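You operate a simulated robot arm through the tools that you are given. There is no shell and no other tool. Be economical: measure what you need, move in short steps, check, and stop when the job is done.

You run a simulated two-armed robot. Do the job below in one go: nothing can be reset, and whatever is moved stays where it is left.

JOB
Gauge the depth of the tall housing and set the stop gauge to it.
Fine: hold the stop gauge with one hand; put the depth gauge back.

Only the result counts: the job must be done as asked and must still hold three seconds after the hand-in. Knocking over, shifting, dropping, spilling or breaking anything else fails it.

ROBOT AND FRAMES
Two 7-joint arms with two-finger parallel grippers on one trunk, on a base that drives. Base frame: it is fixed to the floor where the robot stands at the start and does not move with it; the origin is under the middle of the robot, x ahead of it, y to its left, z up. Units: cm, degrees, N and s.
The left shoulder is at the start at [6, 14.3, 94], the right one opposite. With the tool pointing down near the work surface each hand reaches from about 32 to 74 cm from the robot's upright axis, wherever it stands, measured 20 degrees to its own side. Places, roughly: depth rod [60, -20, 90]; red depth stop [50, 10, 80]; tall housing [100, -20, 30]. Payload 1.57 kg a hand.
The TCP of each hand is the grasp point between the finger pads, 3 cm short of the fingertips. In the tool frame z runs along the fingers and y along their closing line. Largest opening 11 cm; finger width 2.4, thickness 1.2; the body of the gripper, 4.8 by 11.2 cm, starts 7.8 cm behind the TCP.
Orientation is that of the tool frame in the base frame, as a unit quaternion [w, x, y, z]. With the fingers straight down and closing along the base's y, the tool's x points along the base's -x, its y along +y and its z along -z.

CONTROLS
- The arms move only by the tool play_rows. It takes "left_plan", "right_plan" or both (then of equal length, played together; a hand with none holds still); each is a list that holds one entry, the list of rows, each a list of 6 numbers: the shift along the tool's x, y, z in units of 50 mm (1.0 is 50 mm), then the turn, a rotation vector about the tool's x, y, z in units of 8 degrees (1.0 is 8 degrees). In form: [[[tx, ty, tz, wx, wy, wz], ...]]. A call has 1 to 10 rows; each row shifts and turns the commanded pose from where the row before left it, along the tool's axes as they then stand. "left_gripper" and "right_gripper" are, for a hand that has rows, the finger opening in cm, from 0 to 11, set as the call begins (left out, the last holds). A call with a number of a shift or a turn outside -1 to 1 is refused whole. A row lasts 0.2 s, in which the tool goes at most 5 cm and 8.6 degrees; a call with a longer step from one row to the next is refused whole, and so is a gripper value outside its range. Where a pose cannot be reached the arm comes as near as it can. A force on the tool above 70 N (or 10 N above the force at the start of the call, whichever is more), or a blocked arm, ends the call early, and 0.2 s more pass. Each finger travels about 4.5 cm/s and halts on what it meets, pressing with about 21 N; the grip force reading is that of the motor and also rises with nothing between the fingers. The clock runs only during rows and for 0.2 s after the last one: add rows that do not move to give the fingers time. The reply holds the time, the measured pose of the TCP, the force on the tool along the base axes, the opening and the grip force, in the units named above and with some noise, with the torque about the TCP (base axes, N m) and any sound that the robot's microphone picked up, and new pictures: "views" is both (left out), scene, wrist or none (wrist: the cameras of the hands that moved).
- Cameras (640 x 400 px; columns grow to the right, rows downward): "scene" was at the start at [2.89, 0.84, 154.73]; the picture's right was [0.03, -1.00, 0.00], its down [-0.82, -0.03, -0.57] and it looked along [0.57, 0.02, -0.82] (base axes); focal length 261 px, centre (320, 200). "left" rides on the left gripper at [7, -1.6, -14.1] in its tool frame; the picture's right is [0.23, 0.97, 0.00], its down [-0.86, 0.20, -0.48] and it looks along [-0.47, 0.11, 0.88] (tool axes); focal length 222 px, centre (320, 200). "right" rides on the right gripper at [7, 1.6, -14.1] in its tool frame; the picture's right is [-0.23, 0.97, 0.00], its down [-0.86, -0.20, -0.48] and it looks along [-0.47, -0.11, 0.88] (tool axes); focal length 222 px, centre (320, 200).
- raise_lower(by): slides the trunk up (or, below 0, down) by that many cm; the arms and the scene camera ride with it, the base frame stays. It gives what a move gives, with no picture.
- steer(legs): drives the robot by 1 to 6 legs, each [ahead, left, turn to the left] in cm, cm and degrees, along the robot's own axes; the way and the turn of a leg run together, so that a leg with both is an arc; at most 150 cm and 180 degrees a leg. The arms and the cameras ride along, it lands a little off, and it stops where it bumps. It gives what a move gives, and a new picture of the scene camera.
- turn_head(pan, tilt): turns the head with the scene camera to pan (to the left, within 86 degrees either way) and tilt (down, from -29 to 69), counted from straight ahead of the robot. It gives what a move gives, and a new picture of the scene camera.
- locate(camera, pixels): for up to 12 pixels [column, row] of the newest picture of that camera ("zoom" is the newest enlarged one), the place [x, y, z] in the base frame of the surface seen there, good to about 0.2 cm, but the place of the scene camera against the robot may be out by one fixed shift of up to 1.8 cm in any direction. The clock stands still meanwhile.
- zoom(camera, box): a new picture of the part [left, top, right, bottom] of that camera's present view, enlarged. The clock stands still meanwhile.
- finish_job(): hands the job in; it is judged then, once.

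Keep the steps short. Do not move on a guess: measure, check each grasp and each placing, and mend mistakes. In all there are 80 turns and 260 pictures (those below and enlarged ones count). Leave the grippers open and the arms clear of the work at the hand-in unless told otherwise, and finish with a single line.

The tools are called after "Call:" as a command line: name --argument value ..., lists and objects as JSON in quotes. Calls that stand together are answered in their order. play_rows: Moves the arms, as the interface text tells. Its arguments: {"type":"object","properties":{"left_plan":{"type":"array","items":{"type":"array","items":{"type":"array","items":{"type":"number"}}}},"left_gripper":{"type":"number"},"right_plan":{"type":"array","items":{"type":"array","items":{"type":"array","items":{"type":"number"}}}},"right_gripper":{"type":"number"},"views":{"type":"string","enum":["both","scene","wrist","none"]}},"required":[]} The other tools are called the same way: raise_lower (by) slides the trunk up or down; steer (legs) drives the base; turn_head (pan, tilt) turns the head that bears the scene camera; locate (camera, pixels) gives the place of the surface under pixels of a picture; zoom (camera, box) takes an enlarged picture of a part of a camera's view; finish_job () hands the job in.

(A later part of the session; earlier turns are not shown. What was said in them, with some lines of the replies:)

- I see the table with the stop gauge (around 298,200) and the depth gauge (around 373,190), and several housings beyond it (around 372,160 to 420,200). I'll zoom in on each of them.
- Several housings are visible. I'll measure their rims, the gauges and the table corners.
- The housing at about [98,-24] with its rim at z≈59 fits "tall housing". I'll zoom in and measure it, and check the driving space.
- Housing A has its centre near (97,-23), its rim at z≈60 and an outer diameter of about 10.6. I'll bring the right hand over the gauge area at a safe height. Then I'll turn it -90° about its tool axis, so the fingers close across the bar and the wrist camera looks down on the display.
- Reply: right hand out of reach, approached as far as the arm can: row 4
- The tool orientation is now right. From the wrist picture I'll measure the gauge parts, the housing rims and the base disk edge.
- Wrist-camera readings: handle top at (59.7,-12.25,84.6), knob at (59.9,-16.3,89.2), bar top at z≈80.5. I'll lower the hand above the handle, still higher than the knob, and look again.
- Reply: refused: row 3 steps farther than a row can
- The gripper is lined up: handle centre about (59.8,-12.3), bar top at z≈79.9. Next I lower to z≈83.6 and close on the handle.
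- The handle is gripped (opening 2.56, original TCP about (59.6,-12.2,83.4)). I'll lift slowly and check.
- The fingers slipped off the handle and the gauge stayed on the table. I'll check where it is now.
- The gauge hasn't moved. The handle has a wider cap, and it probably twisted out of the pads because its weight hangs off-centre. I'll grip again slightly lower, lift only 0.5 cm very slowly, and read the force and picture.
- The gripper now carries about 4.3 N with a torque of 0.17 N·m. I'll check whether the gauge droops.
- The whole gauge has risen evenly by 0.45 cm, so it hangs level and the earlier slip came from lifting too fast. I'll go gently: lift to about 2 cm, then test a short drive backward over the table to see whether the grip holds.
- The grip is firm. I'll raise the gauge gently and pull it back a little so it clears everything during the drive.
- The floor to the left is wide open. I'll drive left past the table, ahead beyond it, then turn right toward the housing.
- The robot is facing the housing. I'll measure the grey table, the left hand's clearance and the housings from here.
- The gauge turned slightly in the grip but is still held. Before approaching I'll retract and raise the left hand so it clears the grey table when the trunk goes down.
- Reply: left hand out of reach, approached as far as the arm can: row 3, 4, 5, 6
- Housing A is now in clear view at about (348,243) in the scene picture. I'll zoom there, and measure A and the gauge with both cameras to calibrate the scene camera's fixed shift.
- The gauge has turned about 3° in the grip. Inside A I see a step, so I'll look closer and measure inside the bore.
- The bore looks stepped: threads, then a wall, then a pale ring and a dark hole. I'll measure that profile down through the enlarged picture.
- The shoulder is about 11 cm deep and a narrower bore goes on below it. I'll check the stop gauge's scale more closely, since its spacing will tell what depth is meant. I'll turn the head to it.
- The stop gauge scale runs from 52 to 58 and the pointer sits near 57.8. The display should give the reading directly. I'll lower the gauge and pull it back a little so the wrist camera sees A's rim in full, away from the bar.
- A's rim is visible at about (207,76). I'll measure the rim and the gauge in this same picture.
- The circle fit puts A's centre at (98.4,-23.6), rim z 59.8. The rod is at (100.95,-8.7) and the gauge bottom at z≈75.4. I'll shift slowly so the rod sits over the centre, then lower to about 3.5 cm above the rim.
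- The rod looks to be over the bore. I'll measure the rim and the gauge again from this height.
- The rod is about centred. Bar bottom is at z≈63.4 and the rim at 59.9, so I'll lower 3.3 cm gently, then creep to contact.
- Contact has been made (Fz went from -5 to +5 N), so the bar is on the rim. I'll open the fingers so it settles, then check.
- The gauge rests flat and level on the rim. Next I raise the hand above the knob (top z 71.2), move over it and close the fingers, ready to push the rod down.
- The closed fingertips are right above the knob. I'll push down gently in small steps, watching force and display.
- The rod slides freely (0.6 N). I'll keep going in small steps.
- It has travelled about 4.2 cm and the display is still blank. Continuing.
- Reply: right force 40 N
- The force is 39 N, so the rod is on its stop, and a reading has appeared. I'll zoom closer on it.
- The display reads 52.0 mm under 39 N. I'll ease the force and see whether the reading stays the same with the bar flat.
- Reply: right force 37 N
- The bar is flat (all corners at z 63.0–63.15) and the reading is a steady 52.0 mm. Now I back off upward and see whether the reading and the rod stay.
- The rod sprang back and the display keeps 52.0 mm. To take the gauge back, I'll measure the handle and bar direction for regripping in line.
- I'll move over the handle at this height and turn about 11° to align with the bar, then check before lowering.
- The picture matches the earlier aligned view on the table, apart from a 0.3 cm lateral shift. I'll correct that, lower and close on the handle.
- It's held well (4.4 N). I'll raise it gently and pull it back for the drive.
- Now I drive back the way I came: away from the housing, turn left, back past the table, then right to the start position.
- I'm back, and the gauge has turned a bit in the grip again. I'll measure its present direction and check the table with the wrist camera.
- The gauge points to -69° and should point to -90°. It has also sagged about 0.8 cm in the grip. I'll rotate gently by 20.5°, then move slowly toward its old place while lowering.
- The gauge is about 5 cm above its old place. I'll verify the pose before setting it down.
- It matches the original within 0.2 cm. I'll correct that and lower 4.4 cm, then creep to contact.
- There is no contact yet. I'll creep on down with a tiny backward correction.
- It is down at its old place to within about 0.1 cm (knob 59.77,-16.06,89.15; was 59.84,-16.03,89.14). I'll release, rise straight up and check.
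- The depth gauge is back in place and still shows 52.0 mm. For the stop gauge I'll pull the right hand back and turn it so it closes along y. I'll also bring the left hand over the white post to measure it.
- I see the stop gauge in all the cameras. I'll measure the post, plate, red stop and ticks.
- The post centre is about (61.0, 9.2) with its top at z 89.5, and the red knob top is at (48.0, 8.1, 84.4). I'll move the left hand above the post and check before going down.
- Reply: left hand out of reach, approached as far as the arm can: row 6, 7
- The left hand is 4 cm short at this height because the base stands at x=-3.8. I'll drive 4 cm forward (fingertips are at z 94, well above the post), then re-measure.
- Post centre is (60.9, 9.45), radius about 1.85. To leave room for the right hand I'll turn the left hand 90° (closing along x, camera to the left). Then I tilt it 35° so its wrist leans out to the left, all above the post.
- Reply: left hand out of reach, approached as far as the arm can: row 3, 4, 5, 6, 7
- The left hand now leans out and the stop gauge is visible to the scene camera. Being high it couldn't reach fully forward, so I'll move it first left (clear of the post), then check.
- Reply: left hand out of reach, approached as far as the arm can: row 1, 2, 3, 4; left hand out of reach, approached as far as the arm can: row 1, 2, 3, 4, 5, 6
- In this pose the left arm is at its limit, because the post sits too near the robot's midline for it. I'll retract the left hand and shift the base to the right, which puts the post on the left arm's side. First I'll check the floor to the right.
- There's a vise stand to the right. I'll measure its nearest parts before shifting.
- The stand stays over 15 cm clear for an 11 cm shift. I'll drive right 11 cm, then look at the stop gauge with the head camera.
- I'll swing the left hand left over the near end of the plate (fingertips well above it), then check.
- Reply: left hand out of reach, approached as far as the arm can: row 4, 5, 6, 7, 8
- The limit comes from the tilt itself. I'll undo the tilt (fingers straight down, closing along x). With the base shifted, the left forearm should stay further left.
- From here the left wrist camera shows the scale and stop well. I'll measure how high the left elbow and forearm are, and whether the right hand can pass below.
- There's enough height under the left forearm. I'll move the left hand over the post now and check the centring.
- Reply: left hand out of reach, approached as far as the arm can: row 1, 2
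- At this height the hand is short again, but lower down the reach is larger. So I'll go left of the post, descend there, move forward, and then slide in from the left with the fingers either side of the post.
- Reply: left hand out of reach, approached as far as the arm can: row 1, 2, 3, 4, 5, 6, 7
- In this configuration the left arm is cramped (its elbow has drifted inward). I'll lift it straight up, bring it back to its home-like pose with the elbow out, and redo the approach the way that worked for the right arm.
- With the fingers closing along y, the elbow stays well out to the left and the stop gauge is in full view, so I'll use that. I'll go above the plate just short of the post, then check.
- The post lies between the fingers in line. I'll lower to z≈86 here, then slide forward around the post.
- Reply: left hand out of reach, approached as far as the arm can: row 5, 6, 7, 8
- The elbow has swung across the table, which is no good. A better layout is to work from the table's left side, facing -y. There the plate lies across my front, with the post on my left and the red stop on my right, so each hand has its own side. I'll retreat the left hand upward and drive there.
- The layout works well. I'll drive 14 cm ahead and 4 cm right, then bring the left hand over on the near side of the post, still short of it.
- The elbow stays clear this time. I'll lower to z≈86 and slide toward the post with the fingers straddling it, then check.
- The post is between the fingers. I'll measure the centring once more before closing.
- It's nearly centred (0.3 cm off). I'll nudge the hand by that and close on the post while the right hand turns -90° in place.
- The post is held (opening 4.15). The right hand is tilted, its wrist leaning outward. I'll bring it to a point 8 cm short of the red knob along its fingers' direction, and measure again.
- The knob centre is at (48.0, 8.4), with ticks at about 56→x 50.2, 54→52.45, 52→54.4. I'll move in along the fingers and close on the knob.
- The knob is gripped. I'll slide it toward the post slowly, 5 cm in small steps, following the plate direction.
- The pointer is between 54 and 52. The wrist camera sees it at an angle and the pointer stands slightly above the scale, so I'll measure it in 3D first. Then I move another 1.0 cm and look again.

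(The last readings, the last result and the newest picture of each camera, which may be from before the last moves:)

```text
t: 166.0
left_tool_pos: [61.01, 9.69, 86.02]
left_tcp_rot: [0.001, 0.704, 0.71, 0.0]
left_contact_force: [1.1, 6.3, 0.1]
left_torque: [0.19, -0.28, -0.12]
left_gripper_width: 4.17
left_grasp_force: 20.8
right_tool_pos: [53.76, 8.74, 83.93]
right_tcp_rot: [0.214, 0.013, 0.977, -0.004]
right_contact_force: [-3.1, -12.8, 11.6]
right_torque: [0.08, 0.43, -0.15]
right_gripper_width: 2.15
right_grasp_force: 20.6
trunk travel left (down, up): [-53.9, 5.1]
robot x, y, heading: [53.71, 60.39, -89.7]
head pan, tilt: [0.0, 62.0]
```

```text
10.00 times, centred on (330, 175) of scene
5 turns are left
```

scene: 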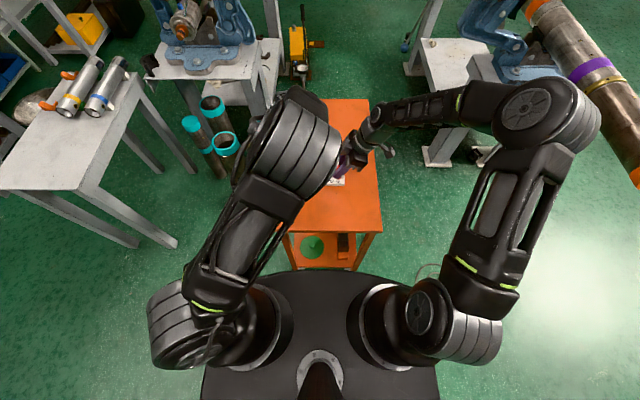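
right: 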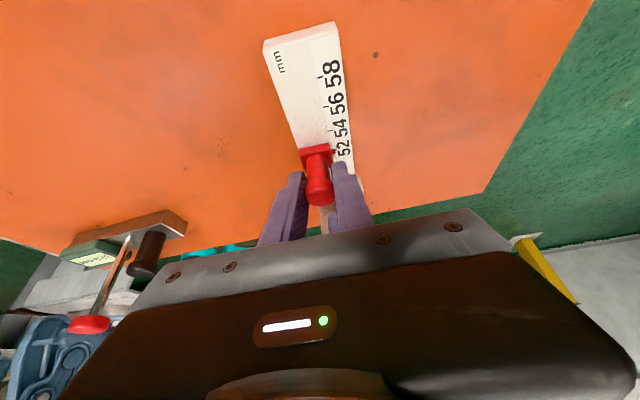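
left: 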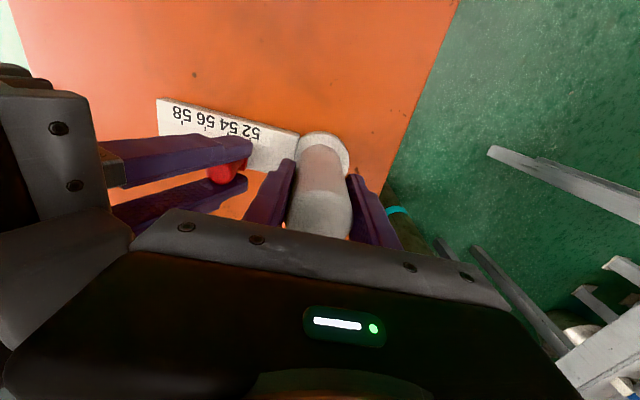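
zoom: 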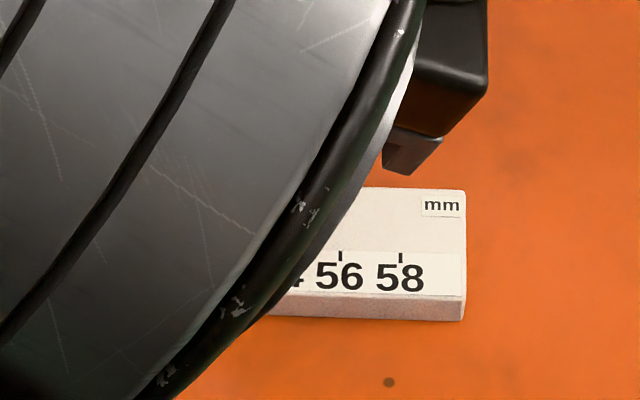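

The ticks fit 52 at x≈54.23, spacing 1.97 cm. I'll locate the pointer and ticks in this newest view to get the remaining distance.

Call:
zoom --camera "right" --box '[315, 120, 355, 170]'

Call:
locate --camera "right" --pixels '[[335, 151.2], [334, 151.3], [333, 151.3], [334, 149.8], [334, 153], [336.7, 149.7], [336.5, 149.2], [330.3, 130.7], [331.5, 130.3], [325.8, 106.5], [327, 106.2], [336.3, 152]]'

```text
8.00 times, centred on (335, 145) of right
```

zoom: 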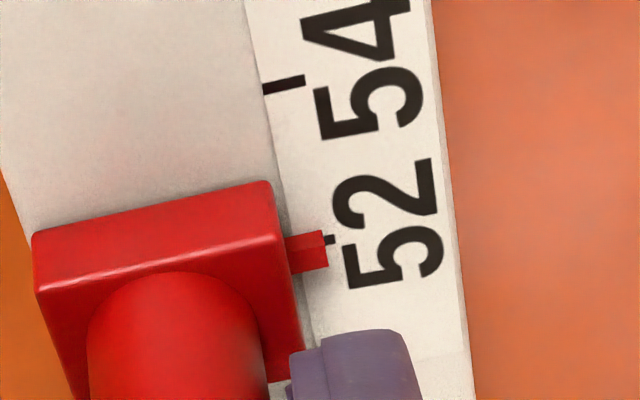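

```text
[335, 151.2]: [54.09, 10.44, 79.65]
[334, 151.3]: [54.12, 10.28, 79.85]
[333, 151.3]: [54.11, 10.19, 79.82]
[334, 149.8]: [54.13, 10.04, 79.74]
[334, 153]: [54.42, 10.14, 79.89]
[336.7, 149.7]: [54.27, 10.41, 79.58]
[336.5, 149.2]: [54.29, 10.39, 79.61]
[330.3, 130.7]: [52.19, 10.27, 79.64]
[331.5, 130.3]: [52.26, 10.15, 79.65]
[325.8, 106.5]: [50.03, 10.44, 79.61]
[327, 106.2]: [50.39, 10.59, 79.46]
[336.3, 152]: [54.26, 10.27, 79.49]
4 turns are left
```

In the enlarged view the pointer's foot spans rows 231–254, centred on 242, and the 52 tick is at row 240, so it sits on 52.0. I'll release the knob, back out along the fingers, and check while the left hand still holds the gauge.

Call:
play_rows --right_plan '[[[0, 0, 0, 0, 0, 0], [0, 0, 0, 0, 0, 0], [0, 0, 0, 0, 0, 0], [0, 0, 0, 0, 0, 0], [0, 0, -0.4, 0, 0, 0], [0, 0, -0.6, 0, 0, 0], [0, 0, -0.6, 0, 0, 0], [0, 0, 0, 0, 0, 0]]]' --right_gripper 4 --views "wrist"

Call:
zoom --camera "right" --box '[290, 80, 370, 180]'

Call:
play_rows --left_plan '[[[0, 0, 0, 0, 0, 0]]]' --views "wrist"

Call:
zoom --camera "left" --box '[205, 100, 285, 190]'

```text
t: 167.8
left_tool_pos: [60.96, 9.61, 86.25]
left_tcp_rot: [0.0, 0.705, 0.709, 0.0]
left_contact_force: [-1.1, 1.0, 1.3]
left_torque: [-0.05, 0.3, -0.04]
left_gripper_width: 4.14
left_grasp_force: 21.2
right_tool_pos: [50.49, 8.95, 91.02]
right_tcp_rot: [0.214, 0.013, 0.977, -0.002]
right_contact_force: [-0.2, -0.6, 0.2]
right_torque: [-0.02, 0.0, -0.01]
right_gripper_width: 4.03
right_grasp_force: 0.1
trunk travel left (down, up): [-53.9, 5.1]
robot x, y, heading: [54.17, 60.34, -89.6]
head pan, tilt: [0.0, 62.0]
```

right: 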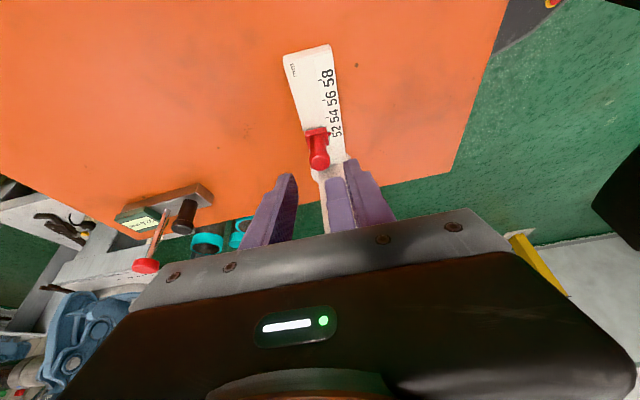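

```text
4.00 times, centred on (330, 130) of right
```

zoom: 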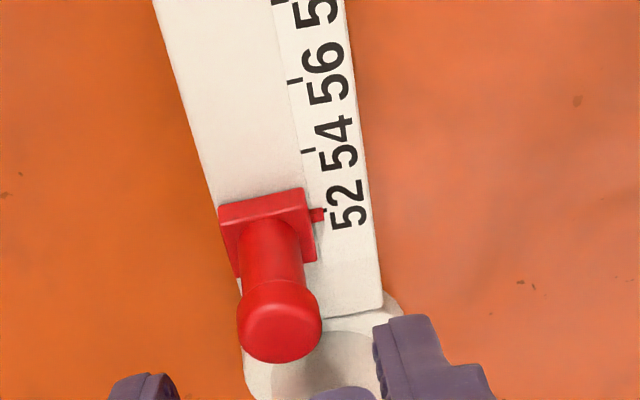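

```text
t: 168.2
left_tool_pos: [61.0, 9.75, 86.03]
left_tcp_rot: [0.001, 0.705, 0.709, -0.001]
left_contact_force: [1.0, 0.6, 1.8]
left_torque: [-0.02, 0.29, -0.05]
left_gripper_width: 4.11
left_grasp_force: 21.0
right_tool_pos: [50.48, 8.85, 91.07]
right_tcp_rot: [0.215, 0.014, 0.977, -0.003]
right_contact_force: [-0.8, 0.3, -0.3]
right_torque: [0.01, 0.01, 0.03]
right_gripper_width: 4.02
right_grasp_force: 0.1
trunk travel left (down, up): [-53.9, 5.1]
robot x, y, heading: [54.18, 60.5, -89.4]
head pan, tilt: [0.0, 62.0]
```

left: 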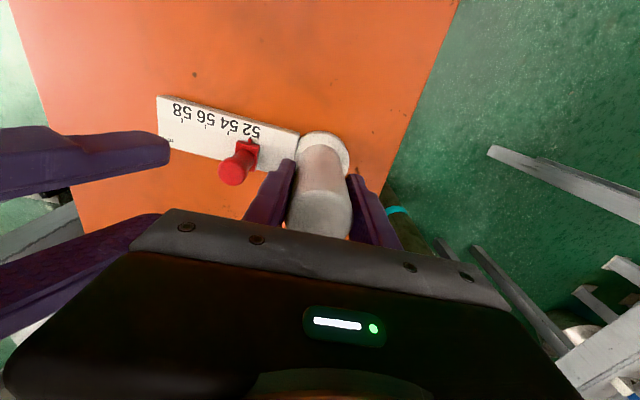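

```text
4.44 times, centred on (245, 145) of left
3 turns are left
```

zoom: 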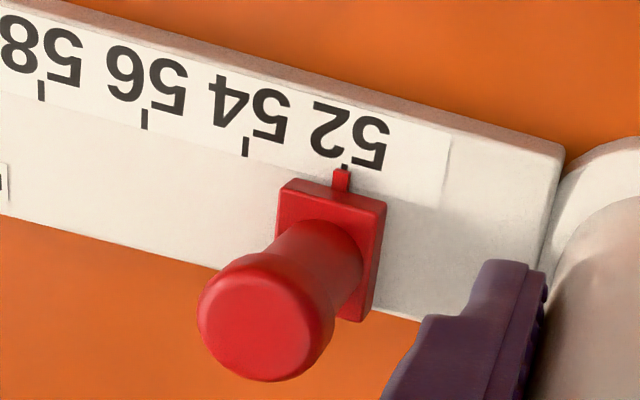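

The pointer lines up with the 52 tick from both cameras. I'll open the left hand, back it straight off the post toward me, then raise both hands clear.

Call:
play_rows --left_plan '[[[0, 0, 0, 0, 0, 0], [0, 0, 0, 0, 0, 0], [0, 0, 0, 0, 0, 0], [0, 0, 0, 0, 0, 0], [0.3, 0, 0, 0, 0, 0], [0.5, 0, 0, 0, 0, 0], [0.6, 0, 0, 0, 0, 0], [0.4, 0, -0.3, 0, 0, 0], [0, 0, -0.7, 0, 0, 0], [0, 0, -0.7, 0, 0, 0]]]' --left_gripper 7 --right_plan '[[[0, 0, 0, 0, 0, 0], [0, 0, 0, 0, 0, 0], [0, 0, 0, 0, 0, 0], [0, 0, 0, 0, 0, 0], [0, 0, -0.4, 0, 0, 0], [0, 0, -0.5, 0, 0, 0], [0, 0, -0.5, 0, 0, 0], [0, 0, -0.4, 0, 0, 0], [0, 0, 0, 0, 0, 0], [0, 0, 0, 0, 0, 0]]]' --right_gripper 6 --views "both"

Call:
zoom --camera "left" --box '[120, 100, 360, 240]'

Call:
zoom --camera "right" --box '[260, 80, 380, 220]'

Call:
zoom --camera "scene" --box '[260, 90, 390, 200]'

```text
t: 170.4
left_tool_pos: [60.91, 18.54, 94.64]
left_tcp_rot: [0.0, 0.704, 0.71, 0.0]
left_contact_force: [-0.1, 0.2, 0.3]
left_torque: [0.0, 0.01, 0.01]
left_gripper_width: 7.02
left_grasp_force: 0.1
right_tool_pos: [46.83, 9.07, 99.31]
right_tcp_rot: [0.214, 0.013, 0.977, -0.004]
right_contact_force: [0.5, 0.5, 0.2]
right_torque: [0.01, 0.01, 0.02]
right_gripper_width: 5.99
right_grasp_force: 0.1
trunk travel left (down, up): [-53.9, 5.1]
robot x, y, heading: [53.58, 60.02, -89.5]
head pan, tilt: [0.0, 62.0]
```

scene: 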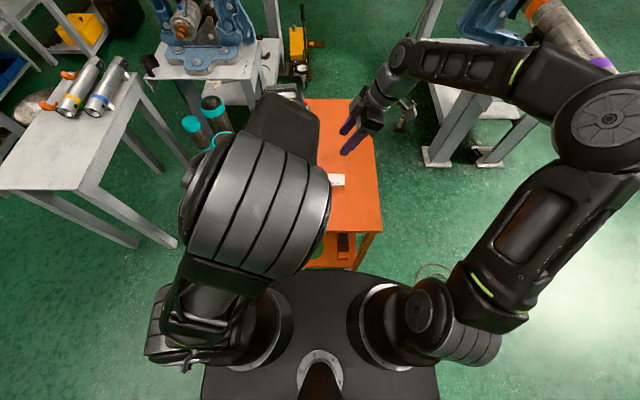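
right: 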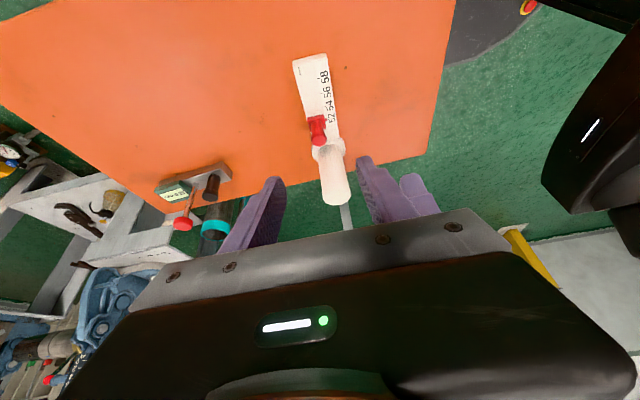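
left: 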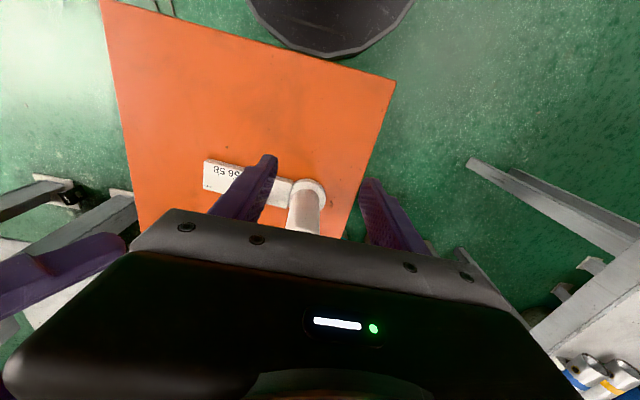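

```text
2.67 times, centred on (240, 170) of left
```

zoom: 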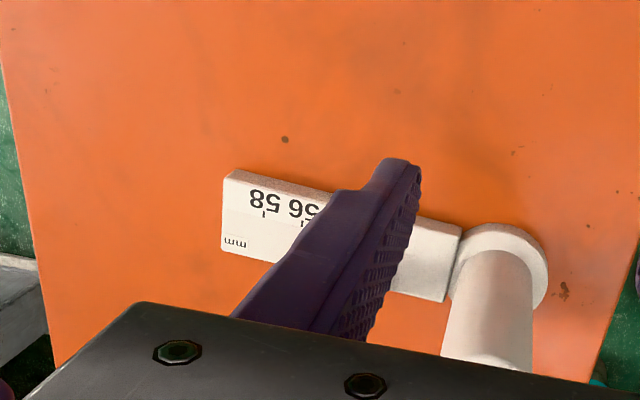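

```text
2.86 times, centred on (320, 150) of right
```

zoom: 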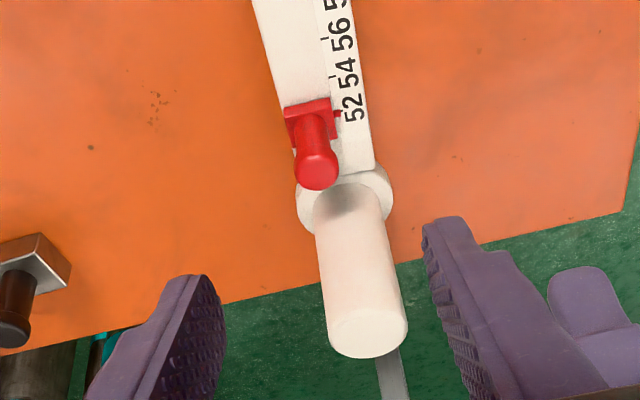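

```text
3.64 times, centred on (325, 145) of scene
2 turns are left
```

zoom: 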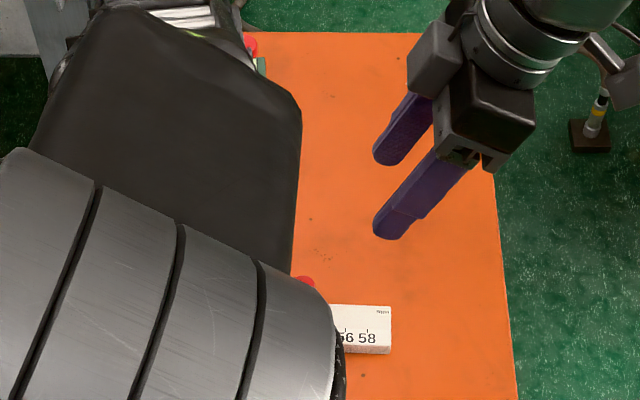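

The pointer still sits on the 52 tick, the depth gauge stands in its old place, and both grippers are open and clear, so I'm handing in.

Call:
finish_job

```text
The job is handed in.
```

The depth gauge read 52.0 mm in the tall housing; the stop gauge is set to 52.0 mm and the depth gauge is back in its place.
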